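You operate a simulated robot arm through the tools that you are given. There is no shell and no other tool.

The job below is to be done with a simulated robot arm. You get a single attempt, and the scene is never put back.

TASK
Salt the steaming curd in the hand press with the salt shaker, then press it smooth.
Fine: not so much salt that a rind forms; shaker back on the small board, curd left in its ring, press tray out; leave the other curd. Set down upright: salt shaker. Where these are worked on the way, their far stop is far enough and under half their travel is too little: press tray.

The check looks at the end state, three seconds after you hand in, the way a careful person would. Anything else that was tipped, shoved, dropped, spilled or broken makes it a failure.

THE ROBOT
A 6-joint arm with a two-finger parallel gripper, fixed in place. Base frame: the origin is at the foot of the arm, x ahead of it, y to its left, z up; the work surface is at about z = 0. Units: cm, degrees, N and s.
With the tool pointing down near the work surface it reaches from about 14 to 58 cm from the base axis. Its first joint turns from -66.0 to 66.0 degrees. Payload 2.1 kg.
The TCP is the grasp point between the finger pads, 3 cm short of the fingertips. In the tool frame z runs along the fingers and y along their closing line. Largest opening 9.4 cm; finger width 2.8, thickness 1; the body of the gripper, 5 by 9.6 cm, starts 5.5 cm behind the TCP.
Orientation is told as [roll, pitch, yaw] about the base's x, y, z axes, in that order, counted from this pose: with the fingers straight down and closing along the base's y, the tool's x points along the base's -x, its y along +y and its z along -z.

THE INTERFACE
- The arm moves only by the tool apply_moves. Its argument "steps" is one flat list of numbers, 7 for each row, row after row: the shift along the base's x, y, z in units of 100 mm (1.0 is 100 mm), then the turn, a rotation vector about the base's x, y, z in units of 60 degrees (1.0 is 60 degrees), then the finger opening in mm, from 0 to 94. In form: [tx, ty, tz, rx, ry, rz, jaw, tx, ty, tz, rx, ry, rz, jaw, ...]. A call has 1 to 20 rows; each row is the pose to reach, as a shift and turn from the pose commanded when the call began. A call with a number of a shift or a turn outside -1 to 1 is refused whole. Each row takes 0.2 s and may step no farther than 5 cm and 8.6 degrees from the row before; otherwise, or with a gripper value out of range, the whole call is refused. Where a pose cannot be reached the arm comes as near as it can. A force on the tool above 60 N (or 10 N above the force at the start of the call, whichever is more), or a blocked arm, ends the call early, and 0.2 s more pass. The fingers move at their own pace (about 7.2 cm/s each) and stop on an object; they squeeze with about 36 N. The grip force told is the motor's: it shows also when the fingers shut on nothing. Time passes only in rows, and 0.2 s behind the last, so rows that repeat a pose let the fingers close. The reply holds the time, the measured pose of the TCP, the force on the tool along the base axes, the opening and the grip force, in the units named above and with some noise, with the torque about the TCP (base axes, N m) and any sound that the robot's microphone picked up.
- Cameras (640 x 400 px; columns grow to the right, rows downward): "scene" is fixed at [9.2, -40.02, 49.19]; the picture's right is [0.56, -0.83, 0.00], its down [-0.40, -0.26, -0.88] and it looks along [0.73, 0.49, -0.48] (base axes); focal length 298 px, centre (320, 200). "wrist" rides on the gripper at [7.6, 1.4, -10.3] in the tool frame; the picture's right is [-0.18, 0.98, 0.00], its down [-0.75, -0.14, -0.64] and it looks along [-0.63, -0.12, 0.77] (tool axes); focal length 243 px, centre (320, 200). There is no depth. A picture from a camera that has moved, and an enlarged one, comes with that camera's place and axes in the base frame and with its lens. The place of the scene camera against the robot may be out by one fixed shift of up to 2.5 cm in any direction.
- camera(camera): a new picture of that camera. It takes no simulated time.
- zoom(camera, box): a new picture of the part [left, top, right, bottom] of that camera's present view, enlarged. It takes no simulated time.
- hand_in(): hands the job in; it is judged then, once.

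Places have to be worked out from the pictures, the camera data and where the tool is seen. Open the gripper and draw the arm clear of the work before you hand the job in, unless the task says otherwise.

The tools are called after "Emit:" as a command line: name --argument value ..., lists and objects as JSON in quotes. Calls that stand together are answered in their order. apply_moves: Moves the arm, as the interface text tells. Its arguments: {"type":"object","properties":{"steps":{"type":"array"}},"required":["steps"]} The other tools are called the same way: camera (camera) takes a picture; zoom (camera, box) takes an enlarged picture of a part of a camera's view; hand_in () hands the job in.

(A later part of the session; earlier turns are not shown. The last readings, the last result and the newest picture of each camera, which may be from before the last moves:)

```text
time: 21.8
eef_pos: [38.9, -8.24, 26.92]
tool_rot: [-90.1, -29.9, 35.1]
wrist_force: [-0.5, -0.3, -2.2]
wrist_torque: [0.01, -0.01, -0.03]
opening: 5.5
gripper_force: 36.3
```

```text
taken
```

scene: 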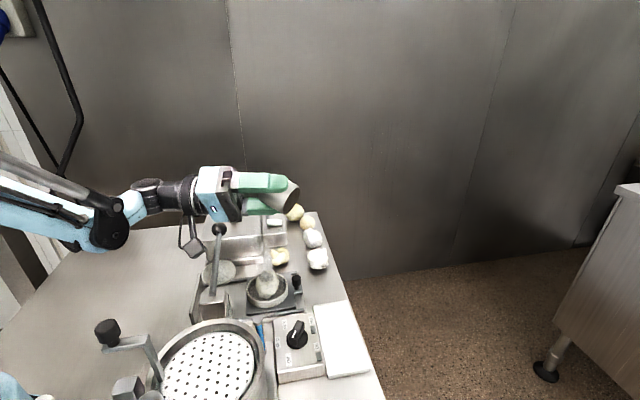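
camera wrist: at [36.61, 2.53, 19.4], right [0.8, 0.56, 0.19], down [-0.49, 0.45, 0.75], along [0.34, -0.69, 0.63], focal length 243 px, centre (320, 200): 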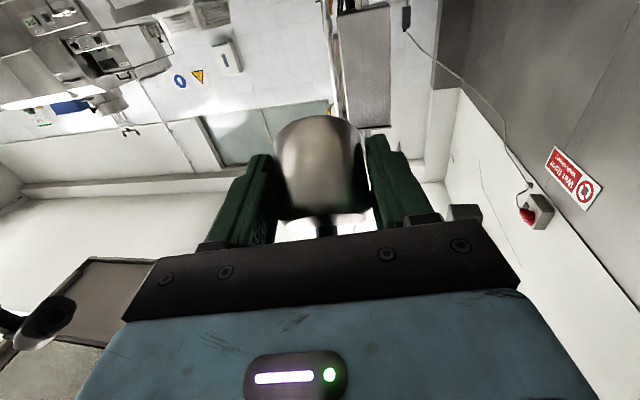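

I'll lower it 7 cm now that the camera is at the side, staying above the lever.

Emit:
apply_moves --steps '[0, 0, -0.25, 0, 0, 0, 40, 0, 0, -0.5, 0, 0, 0, 40, 0, 0, -0.7, 0, 0, 0, 40]'

Emit:
camera --camera "scene"

Emit:
zoom --camera "scene" --box '[160, 170, 340, 320]'

```text
time: 22.6
eef_pos: [38.97, -8.45, 20.17]
tool_rot: [-90.1, -30.0, 35.1]
wrist_force: [0.3, -0.1, -0.1]
wrist_torque: [-0.01, 0.02, 0.02]
opening: 5.52
gripper_force: 36.0
```

```text
taken
```

scene: 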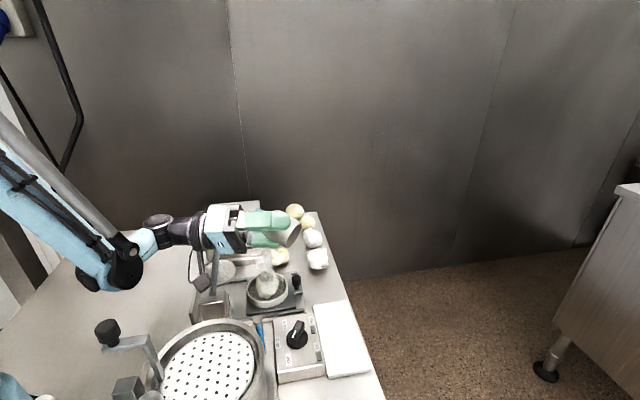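

```text
2.67 times, centred on (250, 245) of scene
camera zoom: at [9.2, -40.02, 49.19], right [0.56, -0.83, 0.0], down [-0.4, -0.26, -0.88], along [0.73, 0.49, -0.48], focal length 794 px, centre (507, 80)
```

zoom: 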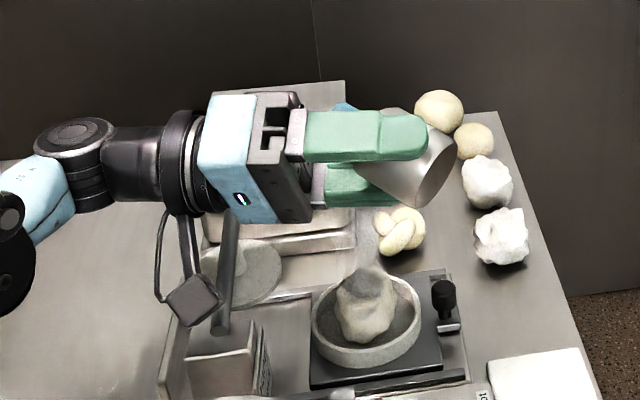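

The mouth projects right over the ring centre. I'll continue the roll another 60°, to about 106° of tilt, with the mouth held fixed, then check for salt.

Emit:
apply_moves --steps '[-0.0154, -0.0108, 0, -0.0718, 0.1024, 0, 40, -0.0266, -0.0186, 0, -0.1435, 0.2048, 0, 40, -0.0334, -0.0234, 0, -0.2153, 0.3071, 0, 40, -0.0357, -0.025, 0, -0.287, 0.4095, 0, 40, -0.0334, -0.0234, 0, -0.3588, 0.5119, 0, 40, -0.0266, -0.0186, 0, -0.4305, 0.6143, 0, 40, -0.0154, -0.0108, 0, -0.5023, 0.7166, 0, 40, 0, 0, 0, -0.574, 0.819, 0, 40]'

Emit:
zoom --camera "scene" --box '[160, 170, 340, 320]'

Emit:
zoom --camera "scene" --box '[235, 250, 315, 315]'

```text
time: 24.4
eef_pos: [39.01, -8.3, 20.13]
tool_rot: [-90.0, 30.1, 35.2]
wrist_force: [0.0, 0.2, -1.7]
wrist_torque: [0.02, 0.03, -0.02]
opening: 5.5
gripper_force: 36.1
```

```text
2.67 times, centred on (250, 245) of scene
camera zoom: at [9.2, -40.02, 49.19], right [0.56, -0.83, 0.0], down [-0.4, -0.26, -0.88], along [0.73, 0.49, -0.48], focal length 794 px, centre (507, 80)
```

zoom: 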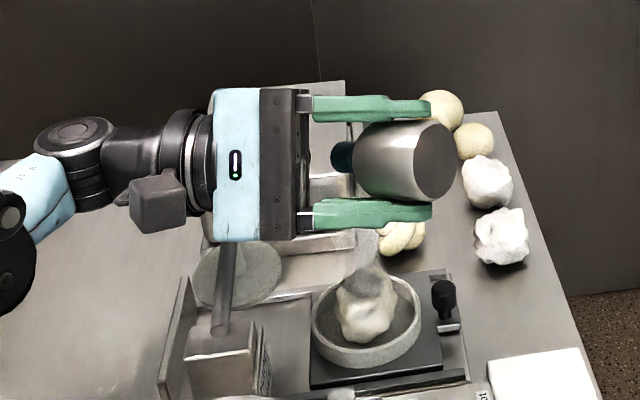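

```text
6.15 times, centred on (275, 282) of scene
camera zoom: at [9.2, -40.02, 49.19], right [0.56, -0.83, 0.0], down [-0.4, -0.26, -0.88], along [0.73, 0.49, -0.48], focal length 1832 px, centre (597, -308)
```

zoom: 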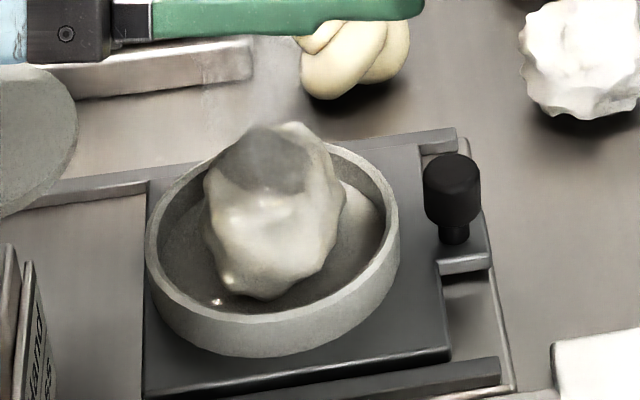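

The curd looks glossier than before and has a few bright specks. I'll zoom in closer before doing anything else.

Emit:
zoom --camera "scene" --box '[252, 265, 288, 295]'

Emit:
zoom --camera "scene" --box '[240, 215, 320, 265]'

Emit:
camera --camera "wrist"

```text
13.33 times, centred on (270, 280) of scene
camera zoom: at [9.2, -40.02, 49.19], right [0.56, -0.83, 0.0], down [-0.4, -0.26, -0.88], along [0.73, 0.49, -0.48], focal length 3968 px, centre (987, -867)
```

zoom: 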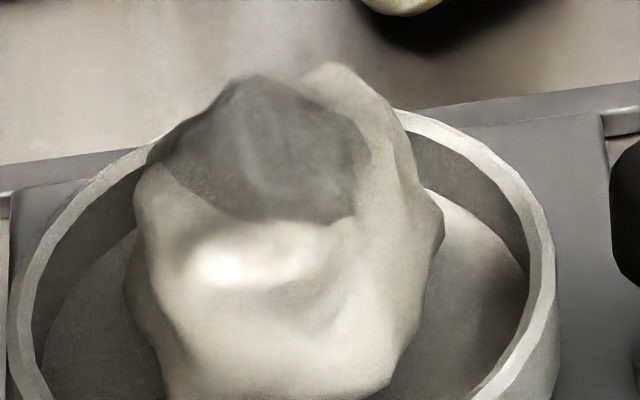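

```text
8.00 times, centred on (280, 240) of scene
camera zoom: at [9.2, -40.02, 49.19], right [0.56, -0.83, 0.0], down [-0.4, -0.26, -0.88], along [0.73, 0.49, -0.48], focal length 2381 px, centre (640, -120)
```

zoom: 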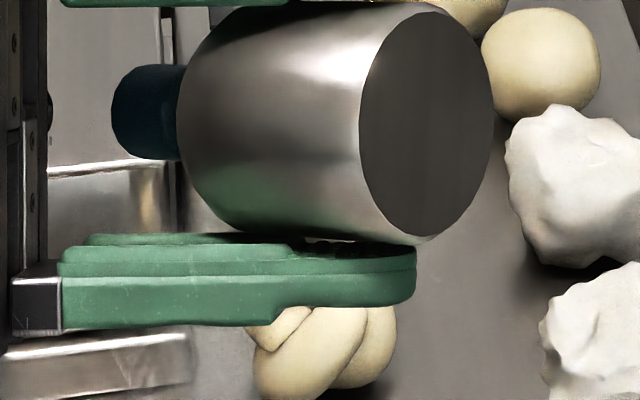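

```text
taken
camera wrist: at [27.13, -4.16, 22.77], right [-0.27, -0.19, -0.94], down [0.22, 0.94, -0.26], along [0.94, -0.28, -0.21], focal length 243 px, centre (320, 200)
```

wrist: 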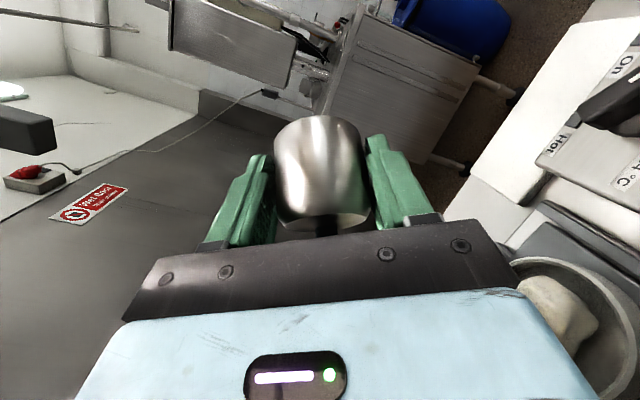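

There's no clear sign of salt yet, and the cap points only 16° below horizontal. I'll roll 30° more, to about 118° of tilt, and look again.

Emit:
apply_moves --steps '[0.0193, 0.0135, 0, -0.0718, 0.1024, 0, 40, 0.0423, 0.0296, 0, -0.1435, 0.2048, 0, 40, 0.0685, 0.048, 0, -0.2153, 0.3071, 0, 40, 0.0974, 0.0683, 0, -0.287, 0.4095, 0, 40]'

Emit:
zoom --camera "scene" --box '[200, 190, 330, 310]'

Emit:
zoom --camera "scene" --box '[235, 250, 315, 315]'

```text
time: 25.4
eef_pos: [40.04, -7.55, 20.06]
tool_rot: [-90.1, 60.1, 35.1]
wrist_force: [-0.1, -0.1, -1.6]
wrist_torque: [0.0, -0.03, 0.01]
opening: 5.5
gripper_force: 35.8
```

```text
3.33 times, centred on (265, 250) of scene
camera zoom: at [9.2, -40.02, 49.19], right [0.56, -0.83, 0.0], down [-0.4, -0.26, -0.88], along [0.73, 0.49, -0.48], focal length 992 px, centre (503, 33)
```

zoom: 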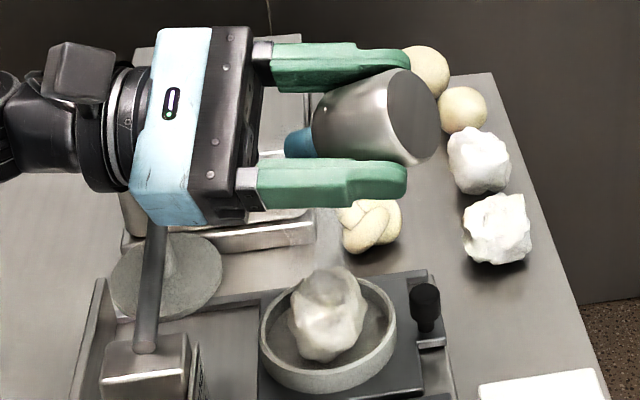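

```text
6.15 times, centred on (275, 282) of scene
camera zoom: at [9.2, -40.02, 49.19], right [0.56, -0.83, 0.0], down [-0.4, -0.26, -0.88], along [0.73, 0.49, -0.48], focal length 1832 px, centre (597, -308)
```

zoom: 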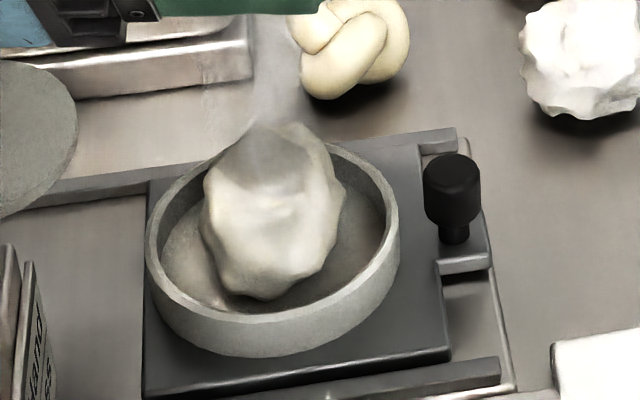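

No visible grains yet. I'll finish the roll to the fully turned-over position, about 123° of tilt, and check again.

Emit:
apply_moves --steps '[0.0312, 0.0219, 0, -0.0718, 0.1024, 0, 40, 0.0642, 0.045, 0, -0.1435, 0.2048, 0, 40, 0.0984, 0.0689, 0, -0.2153, 0.3071, 0, 40, 0.1331, 0.0933, 0, -0.287, 0.4095, 0, 40]'

Emit:
zoom --camera "scene" --box '[200, 190, 330, 310]'

Emit:
zoom --camera "scene" --box '[250, 260, 295, 300]'

```text
time: 26.4
eef_pos: [41.31, -6.8, 20.16]
tool_rot: [78.2, 89.9, -156.8]
wrist_force: [0.9, -0.3, -1.4]
wrist_torque: [0.03, 0.0, 0.04]
opening: 5.5
gripper_force: 36.1
```

```text
3.33 times, centred on (265, 250) of scene
camera zoom: at [9.2, -40.02, 49.19], right [0.56, -0.83, 0.0], down [-0.4, -0.26, -0.88], along [0.73, 0.49, -0.48], focal length 992 px, centre (503, 33)
```

zoom: 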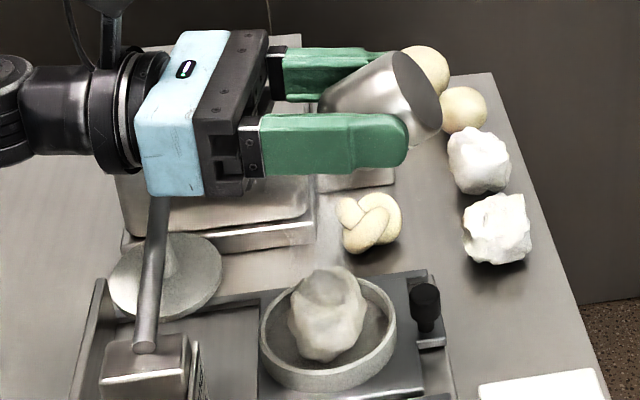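

```text
10.00 times, centred on (272, 280) of scene
camera zoom: at [9.2, -40.02, 49.19], right [0.56, -0.83, 0.0], down [-0.4, -0.26, -0.88], along [0.73, 0.49, -0.48], focal length 2976 px, centre (795, -600)
```

zoom: 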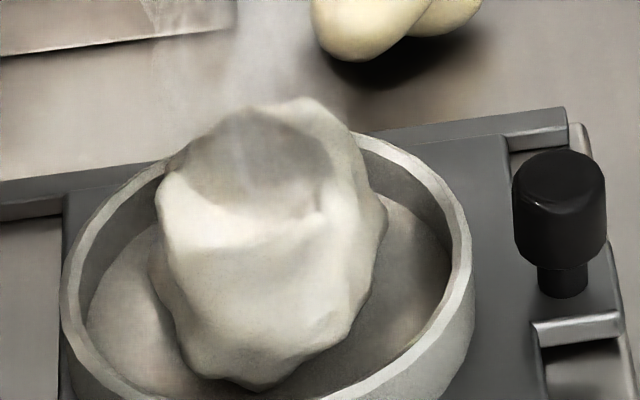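

Still no visible salt, so it probably wants a shake. I'll do two short vertical shakes over the ring and check the curd.

Emit:
apply_moves --steps '[0, 0, 0.3, 0, 0, 0, 40, 0, 0, 0, 0, 0, 0, 40, 0, 0, 0.3, 0, 0, 0, 40, 0, 0, 0, 0, 0, 0, 40]'

Emit:
zoom --camera "scene" --box '[200, 190, 330, 310]'

Emit:
zoom --camera "scene" --box '[250, 260, 295, 300]'

```text
time: 27.4
eef_pos: [41.45, -6.69, 20.07]
tool_rot: [-18.6, 90.0, 106.6]
wrist_force: [0.1, -0.6, -1.2]
wrist_torque: [0.02, 0.04, 0.02]
opening: 5.52
gripper_force: 36.0
```

```text
3.33 times, centred on (265, 250) of scene
camera zoom: at [9.2, -40.02, 49.19], right [0.56, -0.83, 0.0], down [-0.4, -0.26, -0.88], along [0.73, 0.49, -0.48], focal length 992 px, centre (503, 33)
```

zoom: 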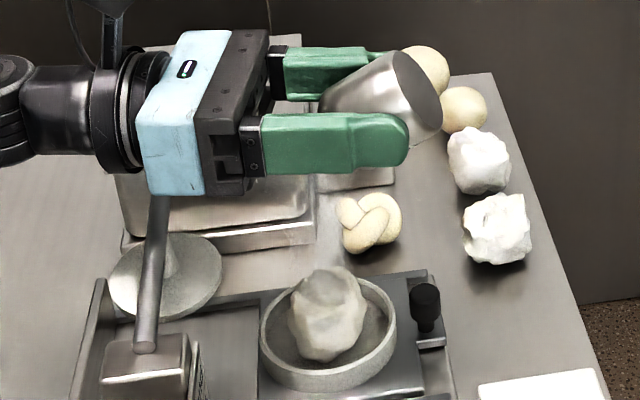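

```text
10.00 times, centred on (272, 280) of scene
camera zoom: at [9.2, -40.02, 49.19], right [0.56, -0.83, 0.0], down [-0.4, -0.26, -0.88], along [0.73, 0.49, -0.48], focal length 2976 px, centre (795, -600)
```

zoom: 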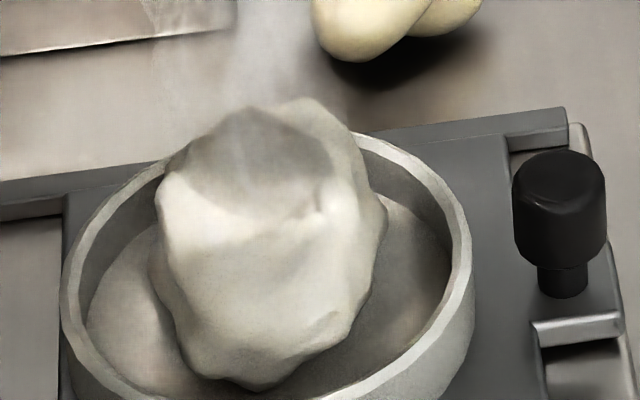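

Nothing came out at 123°, so I'll tip it further by pitching the tool up 25°, to about 148° of tilt. I'll raise it slightly to keep the wrist clear and keep the mouth over the ring.

Emit:
apply_moves --steps '[-0.033, 0.047, 0.15, -0.1138, -0.0797, 0, 40, -0.065, 0.094, 0.3, -0.2275, -0.1595, 0, 40, -0.098, 0.14, 0.45, -0.3413, -0.2392, 0, 40]'

Emit:
camera --camera "scene"

Emit:
zoom --camera "scene" --box '[200, 190, 330, 310]'

Emit:
zoom --camera "scene" --box '[250, 260, 295, 300]'

```text
time: 28.2
eef_pos: [40.28, -5.51, 24.69]
tool_rot: [179.9, 64.9, -54.9]
wrist_force: [-1.0, -0.8, -1.2]
wrist_torque: [0.02, 0.01, 0.0]
opening: 5.49
gripper_force: 36.9
```

```text
taken
```

scene: 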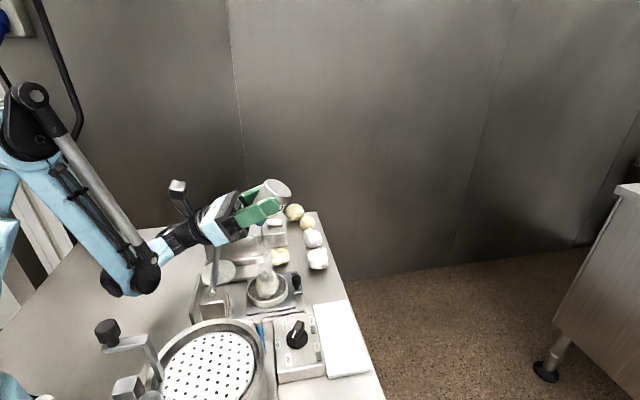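

```text
3.33 times, centred on (265, 250) of scene
camera zoom: at [9.2, -40.02, 49.19], right [0.56, -0.83, 0.0], down [-0.4, -0.26, -0.88], along [0.73, 0.49, -0.48], focal length 992 px, centre (503, 33)
```

zoom: 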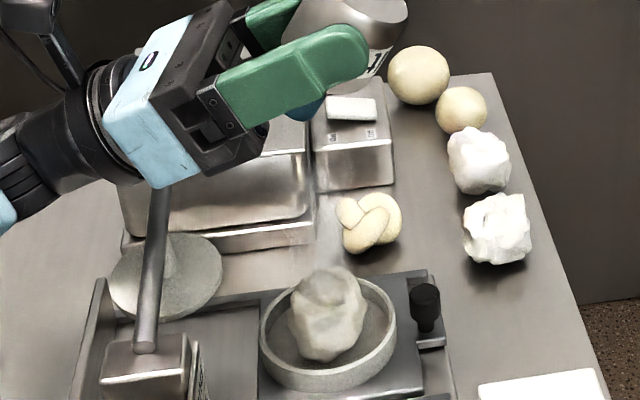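

```text
10.00 times, centred on (272, 280) of scene
camera zoom: at [9.2, -40.02, 49.19], right [0.56, -0.83, 0.0], down [-0.4, -0.26, -0.88], along [0.73, 0.49, -0.48], focal length 2976 px, centre (795, -600)
```

zoom: 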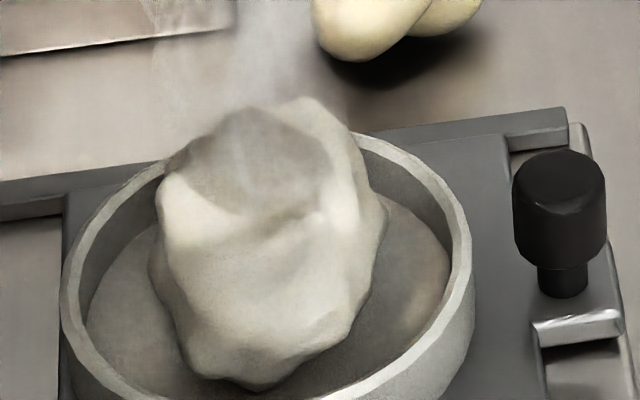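

I'll try two vertical shakes at this steeper tilt and look again.

Emit:
apply_moves --steps '[0, 0, 0.4, 0, 0, 0, 40, 0, 0, 0, 0, 0, 0, 40, 0, 0, 0.4, 0, 0, 0, 40, 0, 0, 0, 0, 0, 0, 40]'

Emit:
zoom --camera "scene" --box '[200, 190, 330, 310]'

Emit:
zoom --camera "scene" --box '[250, 260, 295, 300]'

```text
time: 29.2
eef_pos: [40.0, -5.62, 24.65]
tool_rot: [180.0, 65.0, -55.0]
wrist_force: [0.1, 0.9, -1.0]
wrist_torque: [-0.02, 0.02, -0.03]
opening: 5.51
gripper_force: 35.9
```

```text
3.33 times, centred on (265, 250) of scene
camera zoom: at [9.2, -40.02, 49.19], right [0.56, -0.83, 0.0], down [-0.4, -0.26, -0.88], along [0.73, 0.49, -0.48], focal length 992 px, centre (503, 33)
```

zoom: 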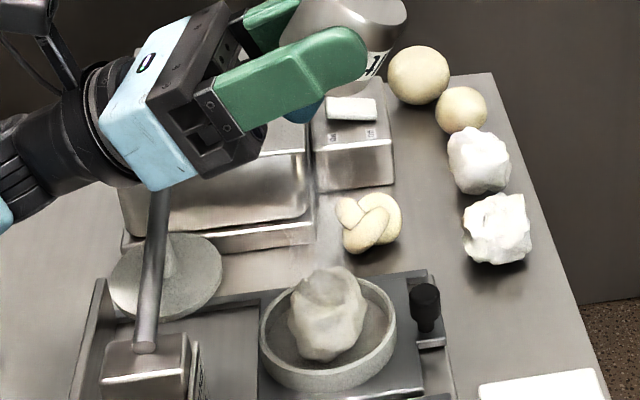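

```text
10.00 times, centred on (272, 280) of scene
camera zoom: at [9.2, -40.02, 49.19], right [0.56, -0.83, 0.0], down [-0.4, -0.26, -0.88], along [0.73, 0.49, -0.48], focal length 2976 px, centre (795, -600)
```

zoom: 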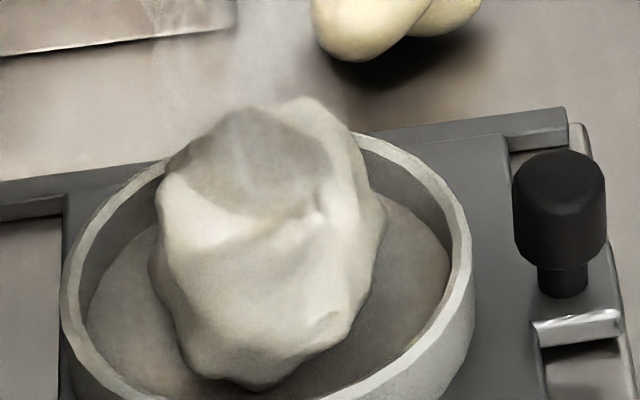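

I'll compare the curd at the same high zoom I used earlier, to judge whether its surface has changed.

Emit:
zoom --camera "scene" --box '[252, 265, 288, 295]'

Emit:
zoom --camera "scene" --box '[245, 190, 300, 235]'

Emit:
zoom --camera "scene" --box '[240, 230, 300, 290]'

```text
13.33 times, centred on (270, 280) of scene
camera zoom: at [9.2, -40.02, 49.19], right [0.56, -0.83, 0.0], down [-0.4, -0.26, -0.88], along [0.73, 0.49, -0.48], focal length 3968 px, centre (987, -867)
```

zoom: 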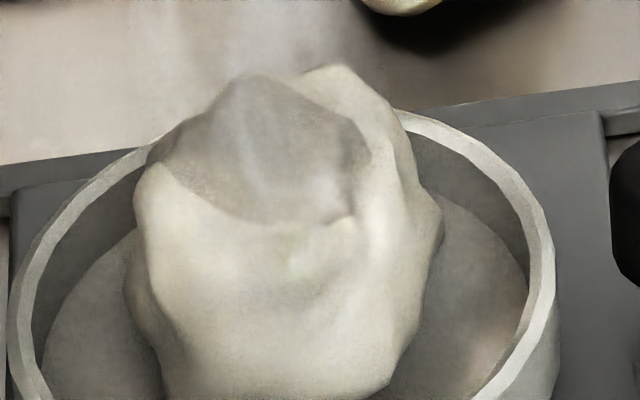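

```text
8.89 times, centred on (272, 212) of scene
camera zoom: at [9.2, -40.02, 49.19], right [0.56, -0.83, 0.0], down [-0.4, -0.26, -0.88], along [0.73, 0.49, -0.48], focal length 2646 px, centre (742, 89)
```

zoom: 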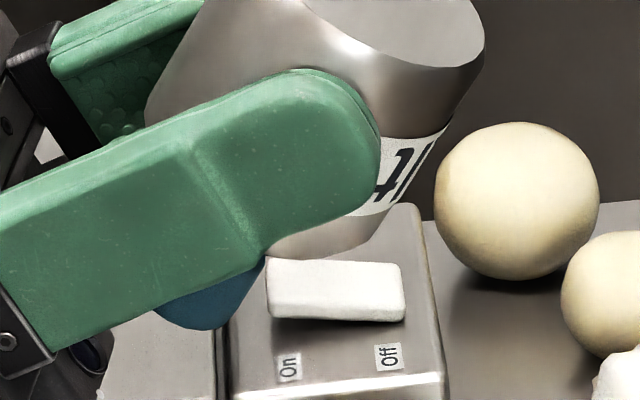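

```text
6.67 times, centred on (270, 260) of scene
camera zoom: at [9.2, -40.02, 49.19], right [0.56, -0.83, 0.0], down [-0.4, -0.26, -0.88], along [0.73, 0.49, -0.48], focal length 1984 px, centre (653, -200)
```

zoom: 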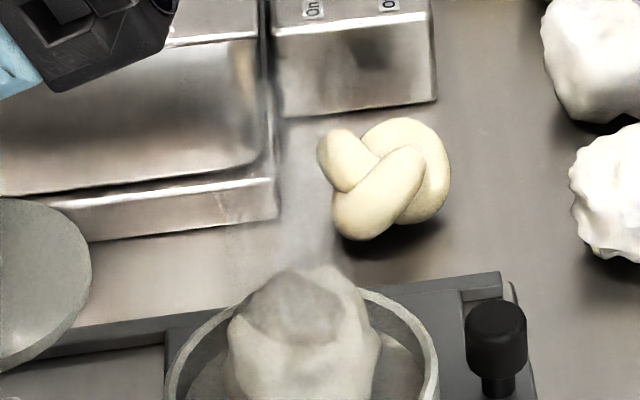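

I'll repeat the exact zoom I took at the very start, for a fair before-and-after comparison of the curd.

Emit:
zoom --camera "scene" --box '[240, 255, 310, 310]'

Emit:
camera --camera "wrist"

```text
7.27 times, centred on (275, 282) of scene
camera zoom: at [9.2, -40.02, 49.19], right [0.56, -0.83, 0.0], down [-0.4, -0.26, -0.88], along [0.73, 0.49, -0.48], focal length 2165 px, centre (647, -400)
```

zoom: 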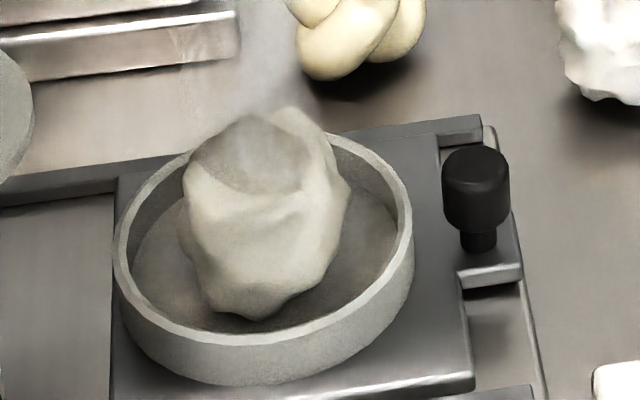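

```text
taken
camera wrist: at [31.6, 3.81, 27.31], right [-0.76, -0.63, -0.17], down [-0.04, 0.3, -0.95], along [0.65, -0.72, -0.25], focal length 243 px, centre (320, 200)
```

wrist: 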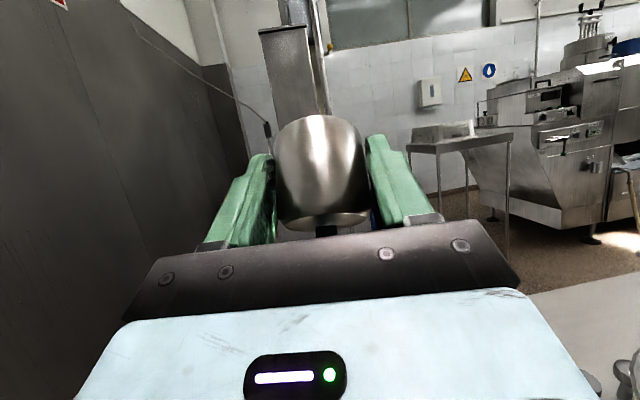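

I can't tell from the scene camera whether salt has landed. I'll level the tool again and roll back partway, so the wrist camera, which saw the ring at that stage, can give a closer look.

Emit:
apply_moves --steps '[0.033, -0.047, -0.1, 0.1138, 0.0797, 0, 40, 0.065, -0.094, -0.25, 0.2275, 0.1595, 0, 40, 0.098, -0.14, -0.45, 0.3413, 0.2392, 0, 40]'

Emit:
apply_moves --steps '[-0.0348, -0.0244, 0, 0.0718, -0.1024, 0, 40, -0.069, -0.048, 0, 0.1435, -0.2048, 0, 40, -0.102, -0.071, 0, 0.2153, -0.3071, 0, 40, -0.133, -0.093, 0, 0.287, -0.4095, 0, 40, -0.162, -0.114, 0, 0.3588, -0.5119, 0, 40, -0.188, -0.132, 0, 0.4305, -0.6143, 0, 40, -0.211, -0.148, 0, 0.5023, -0.7166, 0, 40, -0.231, -0.162, 0, 0.574, -0.819, 0, 40]'

Emit:
camera --camera "wrist"

Emit:
zoom --camera "wrist" --box '[500, 230, 640, 400]'

Emit:
zoom --camera "scene" --box '[235, 250, 315, 315]'

```text
time: 30.0
eef_pos: [40.99, -6.92, 19.79]
tool_rot: [-0.3, 89.9, 124.9]
wrist_force: [-0.5, -0.7, -0.9]
wrist_torque: [0.03, -0.01, 0.01]
opening: 5.53
gripper_force: 36.0
```

```text
time: 31.8
eef_pos: [38.84, -8.37, 19.92]
tool_rot: [-90.0, 29.8, 35.0]
wrist_force: [-0.5, 0.6, -1.8]
wrist_torque: [0.01, 0.03, 0.01]
opening: 5.52
gripper_force: 36.2
```

```text
taken
camera wrist: at [26.94, -4.17, 22.5], right [-0.27, -0.19, -0.94], down [0.22, 0.94, -0.25], along [0.94, -0.28, -0.21], focal length 243 px, centre (320, 200)
```

wrist: 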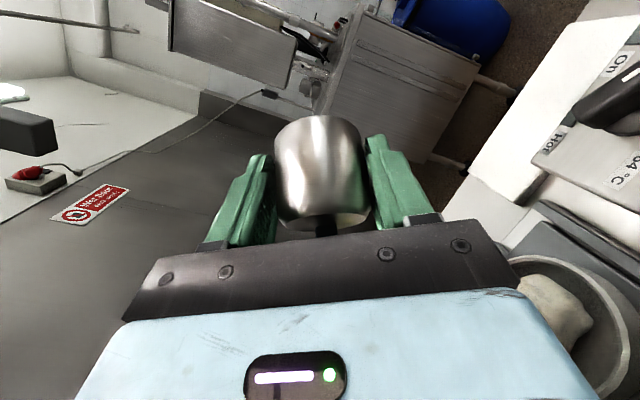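

```text
2.35 times, centred on (570, 315) of wrist
camera zoom: at [26.94, -4.17, 22.5], right [-0.27, -0.19, -0.94], down [0.22, 0.94, -0.25], along [0.94, -0.28, -0.21], focal length 571 px, centre (-268, -71)
```

zoom: 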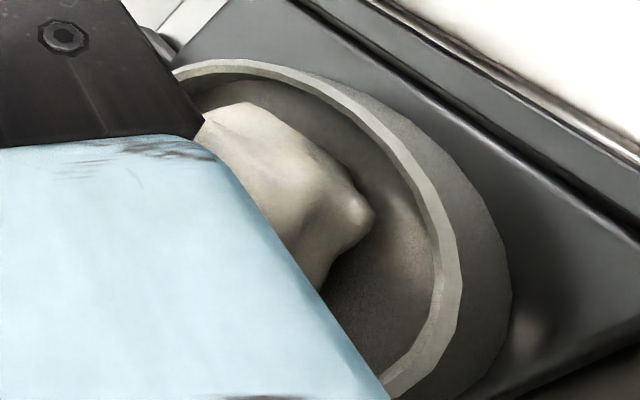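

```text
6.15 times, centred on (275, 282) of scene
camera zoom: at [9.2, -40.02, 49.19], right [0.56, -0.83, 0.0], down [-0.4, -0.26, -0.88], along [0.73, 0.49, -0.48], focal length 1832 px, centre (597, -308)
```

zoom: 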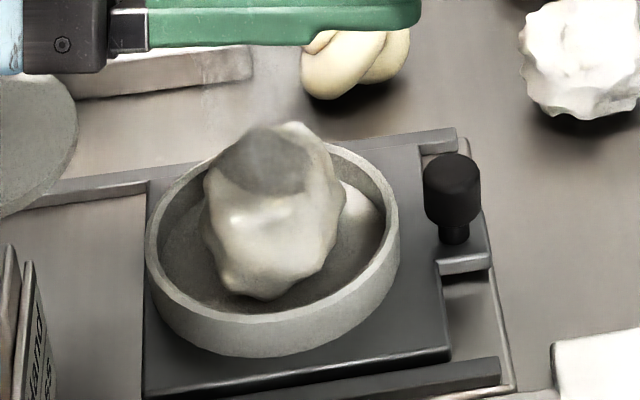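

The ring interior and curd show no grains, so nothing has come out. The glossy highlight comes and goes with the gripper's pose, so it's only lighting. I'll roll back to the low-tilt pose where the scene camera saw the shaker's label, and read it for hints.

Emit:
apply_moves --steps '[-0.0154, -0.0108, 0.1, 0.0718, -0.1024, 0, 40, -0.0266, -0.0186, 0.2, 0.1435, -0.2048, 0, 40, -0.0334, -0.0234, 0.3, 0.2153, -0.3071, 0, 40, -0.0357, -0.025, 0.4, 0.287, -0.4095, 0, 40, -0.0334, -0.0234, 0.5, 0.3588, -0.5119, 0, 40, -0.0266, -0.0186, 0.6, 0.4305, -0.6143, 0, 40, -0.0154, -0.0108, 0.65, 0.5023, -0.7166, 0, 40, 0, 0, 0.7, 0.574, -0.819, 0, 40]'

Emit:
apply_moves --steps '[0.0193, 0.0135, 0, 0.0718, -0.1024, 0, 40, 0.0423, 0.0296, 0, 0.1435, -0.2048, 0, 40, 0.0685, 0.048, 0, 0.2153, -0.3071, 0, 40, 0.0974, 0.0683, 0, 0.287, -0.4095, 0, 40, 0.1287, 0.0902, 0, 0.3588, -0.5119, 0, 40, 0.1616, 0.1133, 0, 0.4305, -0.6143, 0, 40, 0.1958, 0.1372, 0, 0.5023, -0.7166, 0, 40, 0.2306, 0.1616, 0, 0.574, -0.819, 0, 40]'

Emit:
zoom --camera "scene" --box '[235, 155, 310, 210]'

Emit:
zoom --camera "scene" --box '[262, 165, 302, 200]'

```text
time: 33.6
eef_pos: [39.0, -8.35, 27.14]
tool_rot: [-90.1, -30.3, 35.1]
wrist_force: [0.3, 0.5, -2.1]
wrist_torque: [0.02, -0.01, -0.01]
opening: 5.49
gripper_force: 35.8
```

```text
time: 35.4
eef_pos: [41.21, -6.83, 27.26]
tool_rot: [96.5, -89.8, -151.5]
wrist_force: [-0.2, -1.0, -1.8]
wrist_torque: [-0.01, 0.01, -0.02]
opening: 5.48
gripper_force: 36.2
```

```text
7.27 times, centred on (272, 182) of scene
camera zoom: at [9.2, -40.02, 49.19], right [0.56, -0.83, 0.0], down [-0.4, -0.26, -0.88], along [0.73, 0.49, -0.48], focal length 2165 px, centre (666, 327)
```

zoom: 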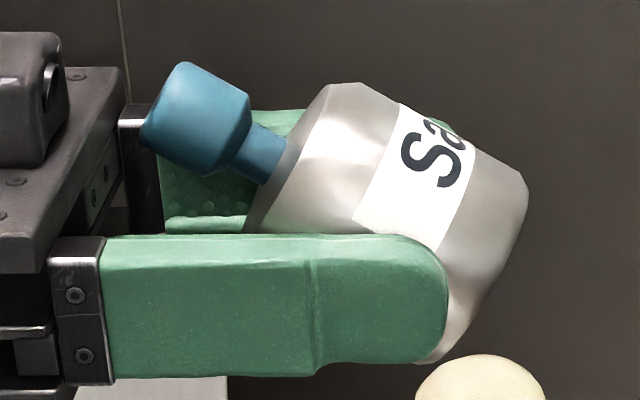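

```text
11.43 times, centred on (282, 182) of scene
camera zoom: at [9.2, -40.02, 49.19], right [0.56, -0.83, 0.0], down [-0.4, -0.26, -0.88], along [0.73, 0.49, -0.48], focal length 3402 px, centre (754, 400)
```

zoom: 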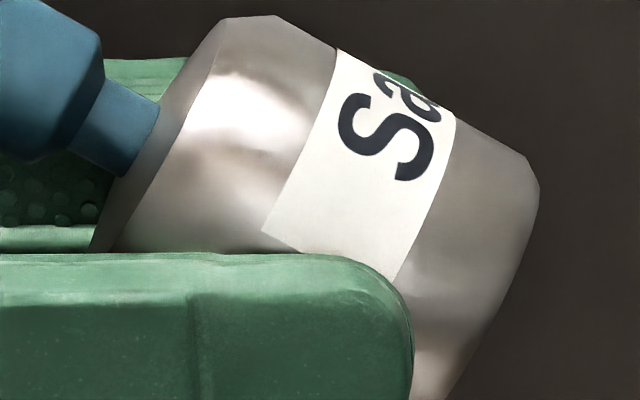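

The label just says "Salt". Tipped shaking gave nothing, and the blue knob may only be a handle on top, so the outlet could be at the bottom. I'll bring the shaker back upright over the ring, to test shaking it upright next.

Emit:
apply_moves --steps '[-0.028, 0.041, 0, 0.1111, 0.0779, 0, 40, -0.06, 0.086, 0, 0.2223, 0.1557, 0, 40, -0.095, 0.136, -0.1, 0.3334, 0.2336, 0, 40, -0.132, 0.189, -0.25, 0.4446, 0.3114, 0, 40, -0.17, 0.243, -0.4, 0.5557, 0.3893, 0, 40, -0.21, 0.299, -0.55, 0.6669, 0.4671, 0, 40, -0.248, 0.354, -0.7, 0.778, 0.545, 0, 40]'

Emit:
camera --camera "scene"

Emit:
zoom --camera "scene" --box '[200, 190, 330, 310]'

```text
time: 37.0
eef_pos: [38.86, -3.21, 20.18]
tool_rot: [0.0, -33.0, -54.9]
wrist_force: [0.1, -0.6, -2.1]
wrist_torque: [-0.02, -0.02, 0.01]
opening: 5.51
gripper_force: 36.0
```

```text
taken
```

scene: 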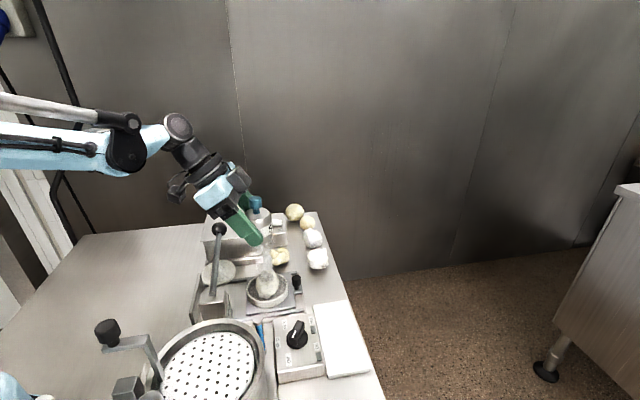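

```text
3.33 times, centred on (265, 250) of scene
camera zoom: at [9.2, -40.02, 49.19], right [0.56, -0.83, 0.0], down [-0.4, -0.26, -0.88], along [0.73, 0.49, -0.48], focal length 992 px, centre (503, 33)
```

zoom: 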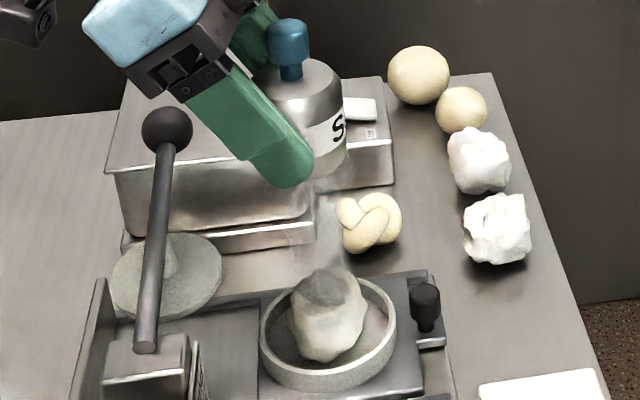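

The shaker is upright over the ring with its base around z 16. I'll lower it a bit and do two brisk vertical strokes, then look.

Emit:
apply_moves --steps '[0, 0, -0.25, 0, 0, 0, 40, 0, 0, -0.5, 0, 0, 0, 40, 0, 0, -0.02, 0, 0, 0, 40, 0, 0, -0.5, 0, 0, 0, 40, 0, 0, -0.02, 0, 0, 0, 40, 0, 0, -0.5, 0, 0, 0, 40]'

Emit:
zoom --camera "scene" --box '[200, 190, 330, 310]'

Emit:
zoom --camera "scene" --box '[240, 255, 310, 310]'

```text
time: 38.4
eef_pos: [38.93, -3.13, 15.11]
tool_rot: [0.0, -33.0, -55.1]
wrist_force: [-0.3, 0.3, -2.1]
wrist_torque: [0.01, 0.0, 0.0]
opening: 5.51
gripper_force: 35.5
```

```text
3.33 times, centred on (265, 250) of scene
camera zoom: at [9.2, -40.02, 49.19], right [0.56, -0.83, 0.0], down [-0.4, -0.26, -0.88], along [0.73, 0.49, -0.48], focal length 992 px, centre (503, 33)
```

zoom: 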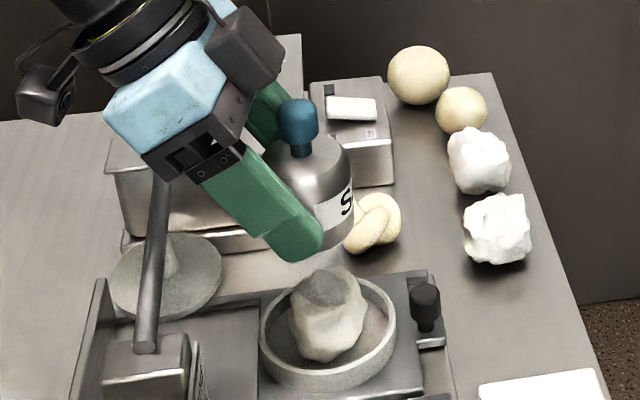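

```text
7.27 times, centred on (275, 282) of scene
camera zoom: at [9.2, -40.02, 49.19], right [0.56, -0.83, 0.0], down [-0.4, -0.26, -0.88], along [0.73, 0.49, -0.48], focal length 2165 px, centre (647, -400)
```

zoom: 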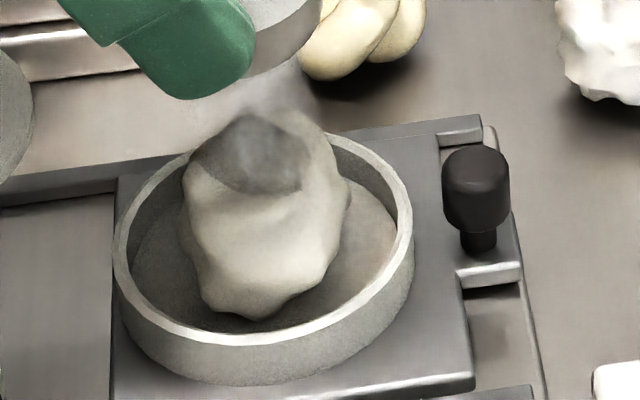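

Upright shaking shows nothing either. I'll back the arm off along the tool's heading, keeping the shaker upright and high, so the wrist camera gets a direct close view of the curd.

Emit:
apply_moves --steps '[0, 0, 0.35, 0, 0, 0, 40, -0.15, 0.2, 0.6, 0, 0, 0, 40, -0.35, 0.48, 0.6, 0, 0, 0, 40, -0.46, 0.66, 0.6, 0, 0, 0, 40]'

Emit:
camera --camera "wrist"

Emit:
zoom --camera "wrist" --box '[275, 35, 365, 115]'

```text
time: 39.4
eef_pos: [34.25, 3.48, 21.08]
tool_rot: [-0.1, -33.1, -55.0]
wrist_force: [0.0, -0.5, -1.2]
wrist_torque: [0.01, 0.01, -0.03]
opening: 5.48
gripper_force: 35.8
```

```text
taken
camera wrist: at [28.54, 14.09, 25.55], right [0.89, 0.44, 0.1], down [0.05, -0.31, 0.95], along [0.45, -0.84, -0.3], focal length 243 px, centre (320, 200)
```

wrist: 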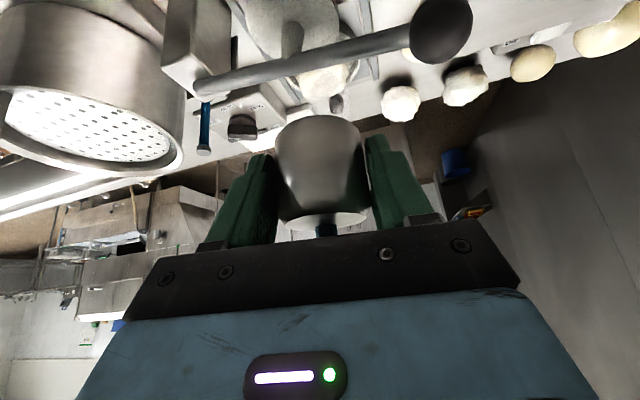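

```text
5.00 times, centred on (320, 75) of wrist
camera zoom: at [28.54, 14.09, 25.55], right [0.89, 0.44, 0.1], down [0.05, -0.31, 0.95], along [0.45, -0.84, -0.3], focal length 1213 px, centre (320, 825)
```

zoom: 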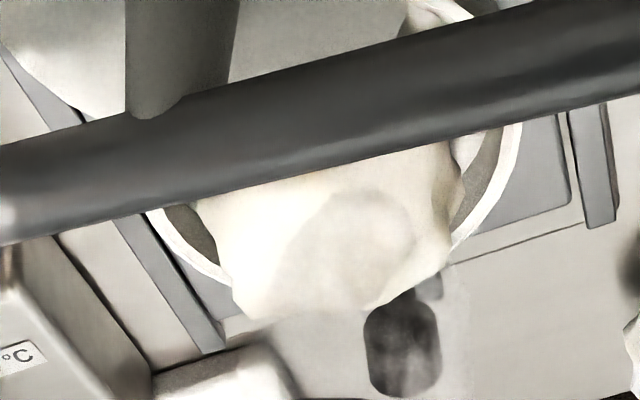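

The lever blocks part of this view, but what's visible of the curd has no grains on it. I'll repeat the start-of-task zoom now that nothing hangs over the ring.

Emit:
zoom --camera "scene" --box '[240, 255, 310, 310]'

Emit:
zoom --camera "scene" --box '[190, 220, 310, 320]'

Emit:
camera --camera "scene"

```text
7.27 times, centred on (275, 282) of scene
camera zoom: at [9.2, -40.02, 49.19], right [0.56, -0.83, 0.0], down [-0.4, -0.26, -0.88], along [0.73, 0.49, -0.48], focal length 2165 px, centre (647, -400)
```

zoom: 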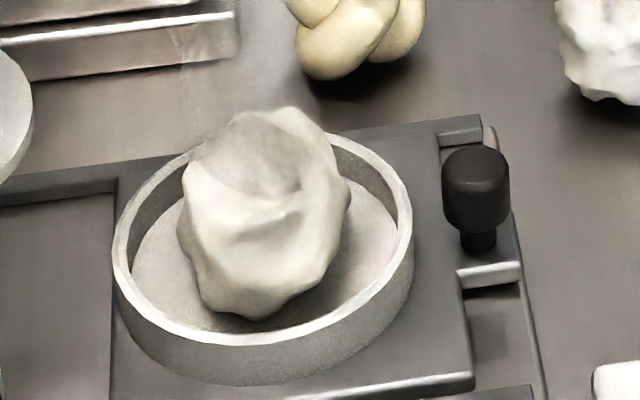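

```text
4.00 times, centred on (250, 270) of scene
camera zoom: at [9.2, -40.02, 49.19], right [0.56, -0.83, 0.0], down [-0.4, -0.26, -0.88], along [0.73, 0.49, -0.48], focal length 1190 px, centre (600, -80)
```

zoom: 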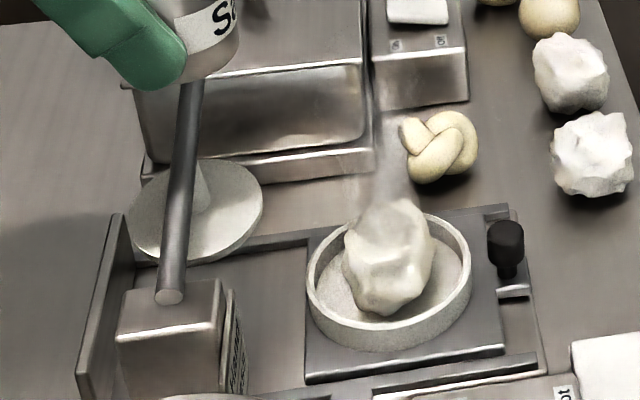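

```text
taken
```

scene: 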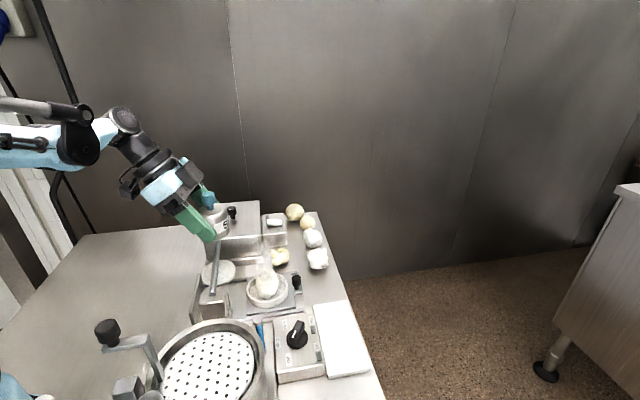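

Lighting from the arm's shadow makes this comparison unreliable. I'll return the shaker to the board, set a little farther from the control box to leave finger room. Then I'll inspect the curd with the arm in its starting pose for a fair comparison.

Emit:
apply_moves --steps '[0.15, -0.25, 0.1, 0, 0, 0, 40, 0.35, -0.55, 0.15, 0, 0, 0, 40, 0.47, -0.85, 0.15, 0, 0, 0, 40, 0.5, -1.0, 0.15, 0, 0, 0, 40]'

Emit:
apply_moves --steps '[0.02, -0.4, 0, 0, 0, 0, 40, 0.05, -0.8, 0, 0, 0, 0, 40, 0.07, -1.0, 0, 0, 0, 0, 40]'

Emit:
apply_moves --steps '[0.02, -0.25, -0.2, 0, 0, 0, 40, 0.04, -0.45, -0.6, 0, 0, 0, 40, 0.04, -0.45, -0.95, 0, 0, 0, 40]'

Emit:
camera --camera "wrist"

Emit:
zoom --camera "scene" --box '[220, 240, 400, 400]'

```text
time: 40.4
eef_pos: [39.2, -6.69, 22.63]
tool_rot: [0.0, -33.1, -55.1]
wrist_force: [-0.3, -0.5, -2.0]
wrist_torque: [0.04, 0.03, -0.05]
opening: 5.49
gripper_force: 36.0
```

```text
time: 41.2
eef_pos: [39.79, -16.63, 22.5]
tool_rot: [0.0, -33.0, -55.0]
wrist_force: [0.7, 0.2, -2.0]
wrist_torque: [0.03, 0.01, -0.01]
opening: 5.5
gripper_force: 35.7
```

```text
time: 42.0
eef_pos: [40.26, -21.07, 13.03]
tool_rot: [0.0, -33.0, -55.0]
wrist_force: [-0.1, 0.3, -1.3]
wrist_torque: [0.0, 0.03, -0.03]
opening: 5.51
gripper_force: 36.2
```

```text
taken
camera wrist: at [34.48, -10.52, 17.51], right [0.89, 0.44, 0.1], down [0.05, -0.31, 0.95], along [0.45, -0.84, -0.3], focal length 243 px, centre (320, 200)
```

wrist: 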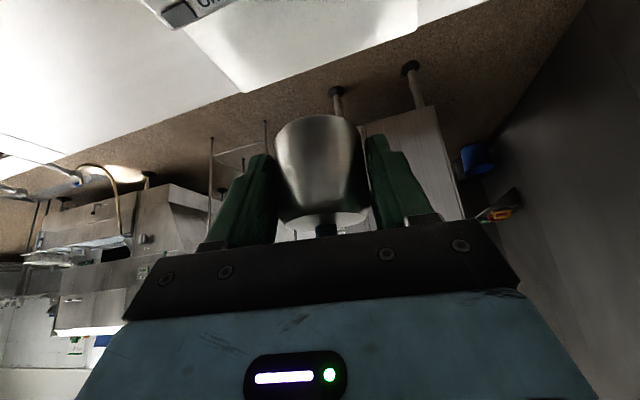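

```text
2.50 times, centred on (310, 320) of scene
camera zoom: at [9.2, -40.02, 49.19], right [0.56, -0.83, 0.0], down [-0.4, -0.26, -0.88], along [0.73, 0.49, -0.48], focal length 744 px, centre (345, -100)
```

zoom: 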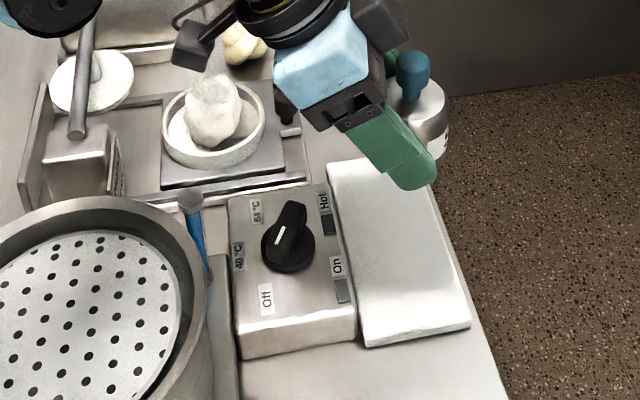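

The board is clear below. Before setting down, I'll check the curd once more now that the arm isn't over it.

Emit:
zoom --camera "scene" --box '[240, 255, 310, 310]'

Emit:
zoom --camera "scene" --box '[252, 265, 288, 295]'

```text
7.27 times, centred on (275, 282) of scene
camera zoom: at [9.2, -40.02, 49.19], right [0.56, -0.83, 0.0], down [-0.4, -0.26, -0.88], along [0.73, 0.49, -0.48], focal length 2165 px, centre (647, -400)
```

zoom: 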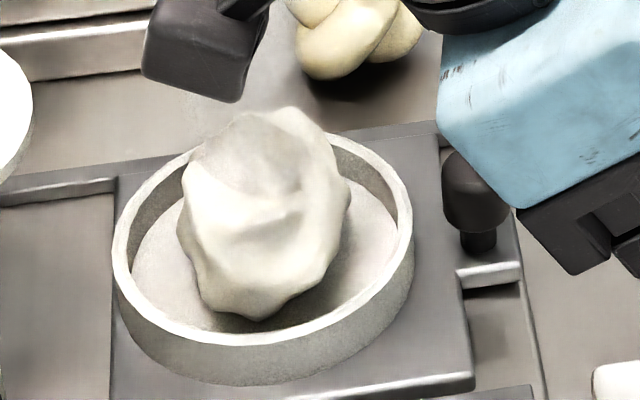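

```text
13.33 times, centred on (270, 280) of scene
camera zoom: at [9.2, -40.02, 49.19], right [0.56, -0.83, 0.0], down [-0.4, -0.26, -0.88], along [0.73, 0.49, -0.48], focal length 3968 px, centre (987, -867)
```

zoom: 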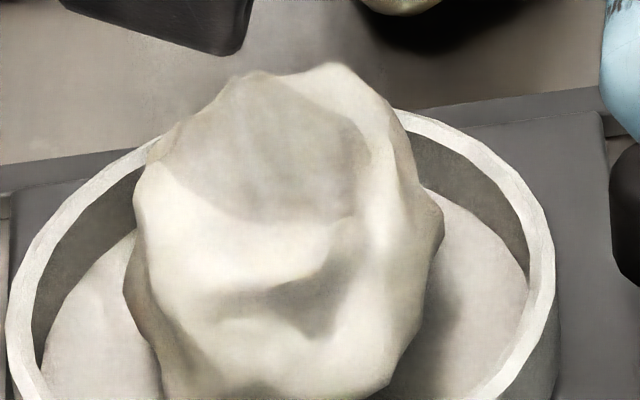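

The curd still looks bare. Before setting the shaker down I'll try one more thing with this grasp: longer, brisker strokes at a steep tilt over the ring. I'll carry it back over.

Emit:
apply_moves --steps '[0, 0, 0.4, 0, 0, 0, 40, 0, 0.1, 0.8, 0, 0, 0, 40, -0.05, 0.5, 0.95, 0, 0, 0, 40, -0.1, 0.95, 0.95, 0, 0, 0, 40]'

Emit:
apply_moves --steps '[-0.02, 0.4, 0, 0, 0, 0, 40, -0.04, 0.83, 0, 0, 0, 0, 40, -0.04, 0.83, 0, 0, 0, 0, 40]'

```text
time: 43.0
eef_pos: [39.26, -11.71, 22.26]
tool_rot: [-0.1, -33.1, -55.0]
wrist_force: [0.6, 0.0, -1.2]
wrist_torque: [-0.01, 0.05, -0.02]
opening: 5.47
gripper_force: 36.4
```

```text
time: 43.8
eef_pos: [39.43, -3.38, 22.31]
tool_rot: [0.0, -33.0, -55.0]
wrist_force: [-0.3, 0.3, -1.6]
wrist_torque: [0.03, 0.03, -0.02]
opening: 5.5
gripper_force: 35.8
```

I'll repeat the tip-over sequence: level the tool, then roll in 60° stages, staying at z 27 with the mouth kept over the ring.

Emit:
apply_moves --steps '[0.03, -0.055, 0.1, -0.1111, -0.0779, 0, 40, 0.06, -0.111, 0.2, -0.2223, -0.1557, 0, 40, 0.09, -0.165, 0.3, -0.3334, -0.2336, 0, 40, 0.123, -0.218, 0.4, -0.4446, -0.3114, 0, 40, 0.158, -0.268, 0.45, -0.5557, -0.3893, 0, 40, 0.19, -0.313, 0.45, -0.6669, -0.4671, 0, 40, 0.218, -0.354, 0.45, -0.778, -0.545, 0, 40]'

Emit:
apply_moves --steps '[-0.035, -0.024, 0, -0.0718, 0.1024, 0, 40, -0.069, -0.048, 0, -0.1435, 0.2048, 0, 40, -0.102, -0.071, 0, -0.2153, 0.3071, 0, 40, -0.133, -0.093, 0, -0.287, 0.4095, 0, 40, -0.162, -0.114, 0, -0.3588, 0.5119, 0, 40, -0.188, -0.132, 0, -0.4305, 0.6143, 0, 40, -0.211, -0.148, 0, -0.5023, 0.7166, 0, 40, -0.231, -0.162, 0, -0.574, 0.819, 0, 40]'

Emit:
apply_moves --steps '[-0.0154, -0.0108, 0, -0.0718, 0.1024, 0, 40, -0.0266, -0.0186, 0, -0.1435, 0.2048, 0, 40, -0.0334, -0.0234, 0, -0.2153, 0.3071, 0, 40, -0.0357, -0.025, 0, -0.287, 0.4095, 0, 40, -0.0334, -0.0234, 0, -0.3588, 0.5119, 0, 40, -0.0266, -0.0186, 0, -0.4305, 0.6143, 0, 40, -0.0154, -0.0108, 0, -0.5023, 0.7166, 0, 40, 0, 0, 0, -0.574, 0.819, 0, 40]'

Emit:
apply_moves --steps '[0.0193, 0.0135, 0, -0.0718, 0.1024, 0, 40, 0.0423, 0.0296, 0, -0.1435, 0.2048, 0, 40, 0.0685, 0.048, 0, -0.2153, 0.3071, 0, 40, 0.0974, 0.0683, 0, -0.287, 0.4095, 0, 40, 0.1287, 0.0902, 0, -0.3588, 0.5119, 0, 40, 0.1616, 0.1133, 0, -0.4305, 0.6143, 0, 40, 0.1958, 0.1372, 0, -0.5023, 0.7166, 0, 40, 0.2306, 0.1616, 0, -0.574, 0.819, 0, 40]'

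```text
time: 45.4
eef_pos: [40.81, -6.86, 27.08]
tool_rot: [161.3, -89.8, 143.7]
wrist_force: [0.3, 1.0, -1.1]
wrist_torque: [0.05, 0.01, -0.01]
opening: 5.5
gripper_force: 36.0
```

```text
time: 47.2
eef_pos: [38.78, -8.44, 27.09]
tool_rot: [-90.1, -29.9, 35.1]
wrist_force: [-0.5, 0.3, -0.4]
wrist_torque: [-0.02, 0.01, -0.01]
opening: 5.49
gripper_force: 36.4
```

```text
time: 49.0
eef_pos: [38.69, -8.57, 26.96]
tool_rot: [-90.0, 30.2, 35.1]
wrist_force: [-0.6, 0.0, -1.3]
wrist_torque: [0.0, 0.02, 0.0]
opening: 5.51
gripper_force: 36.4
```

```text
time: 50.8
eef_pos: [41.01, -6.98, 27.06]
tool_rot: [79.2, 89.9, -155.8]
wrist_force: [-0.2, -0.2, -0.4]
wrist_torque: [0.01, 0.04, -0.02]
opening: 5.5
gripper_force: 36.1
```

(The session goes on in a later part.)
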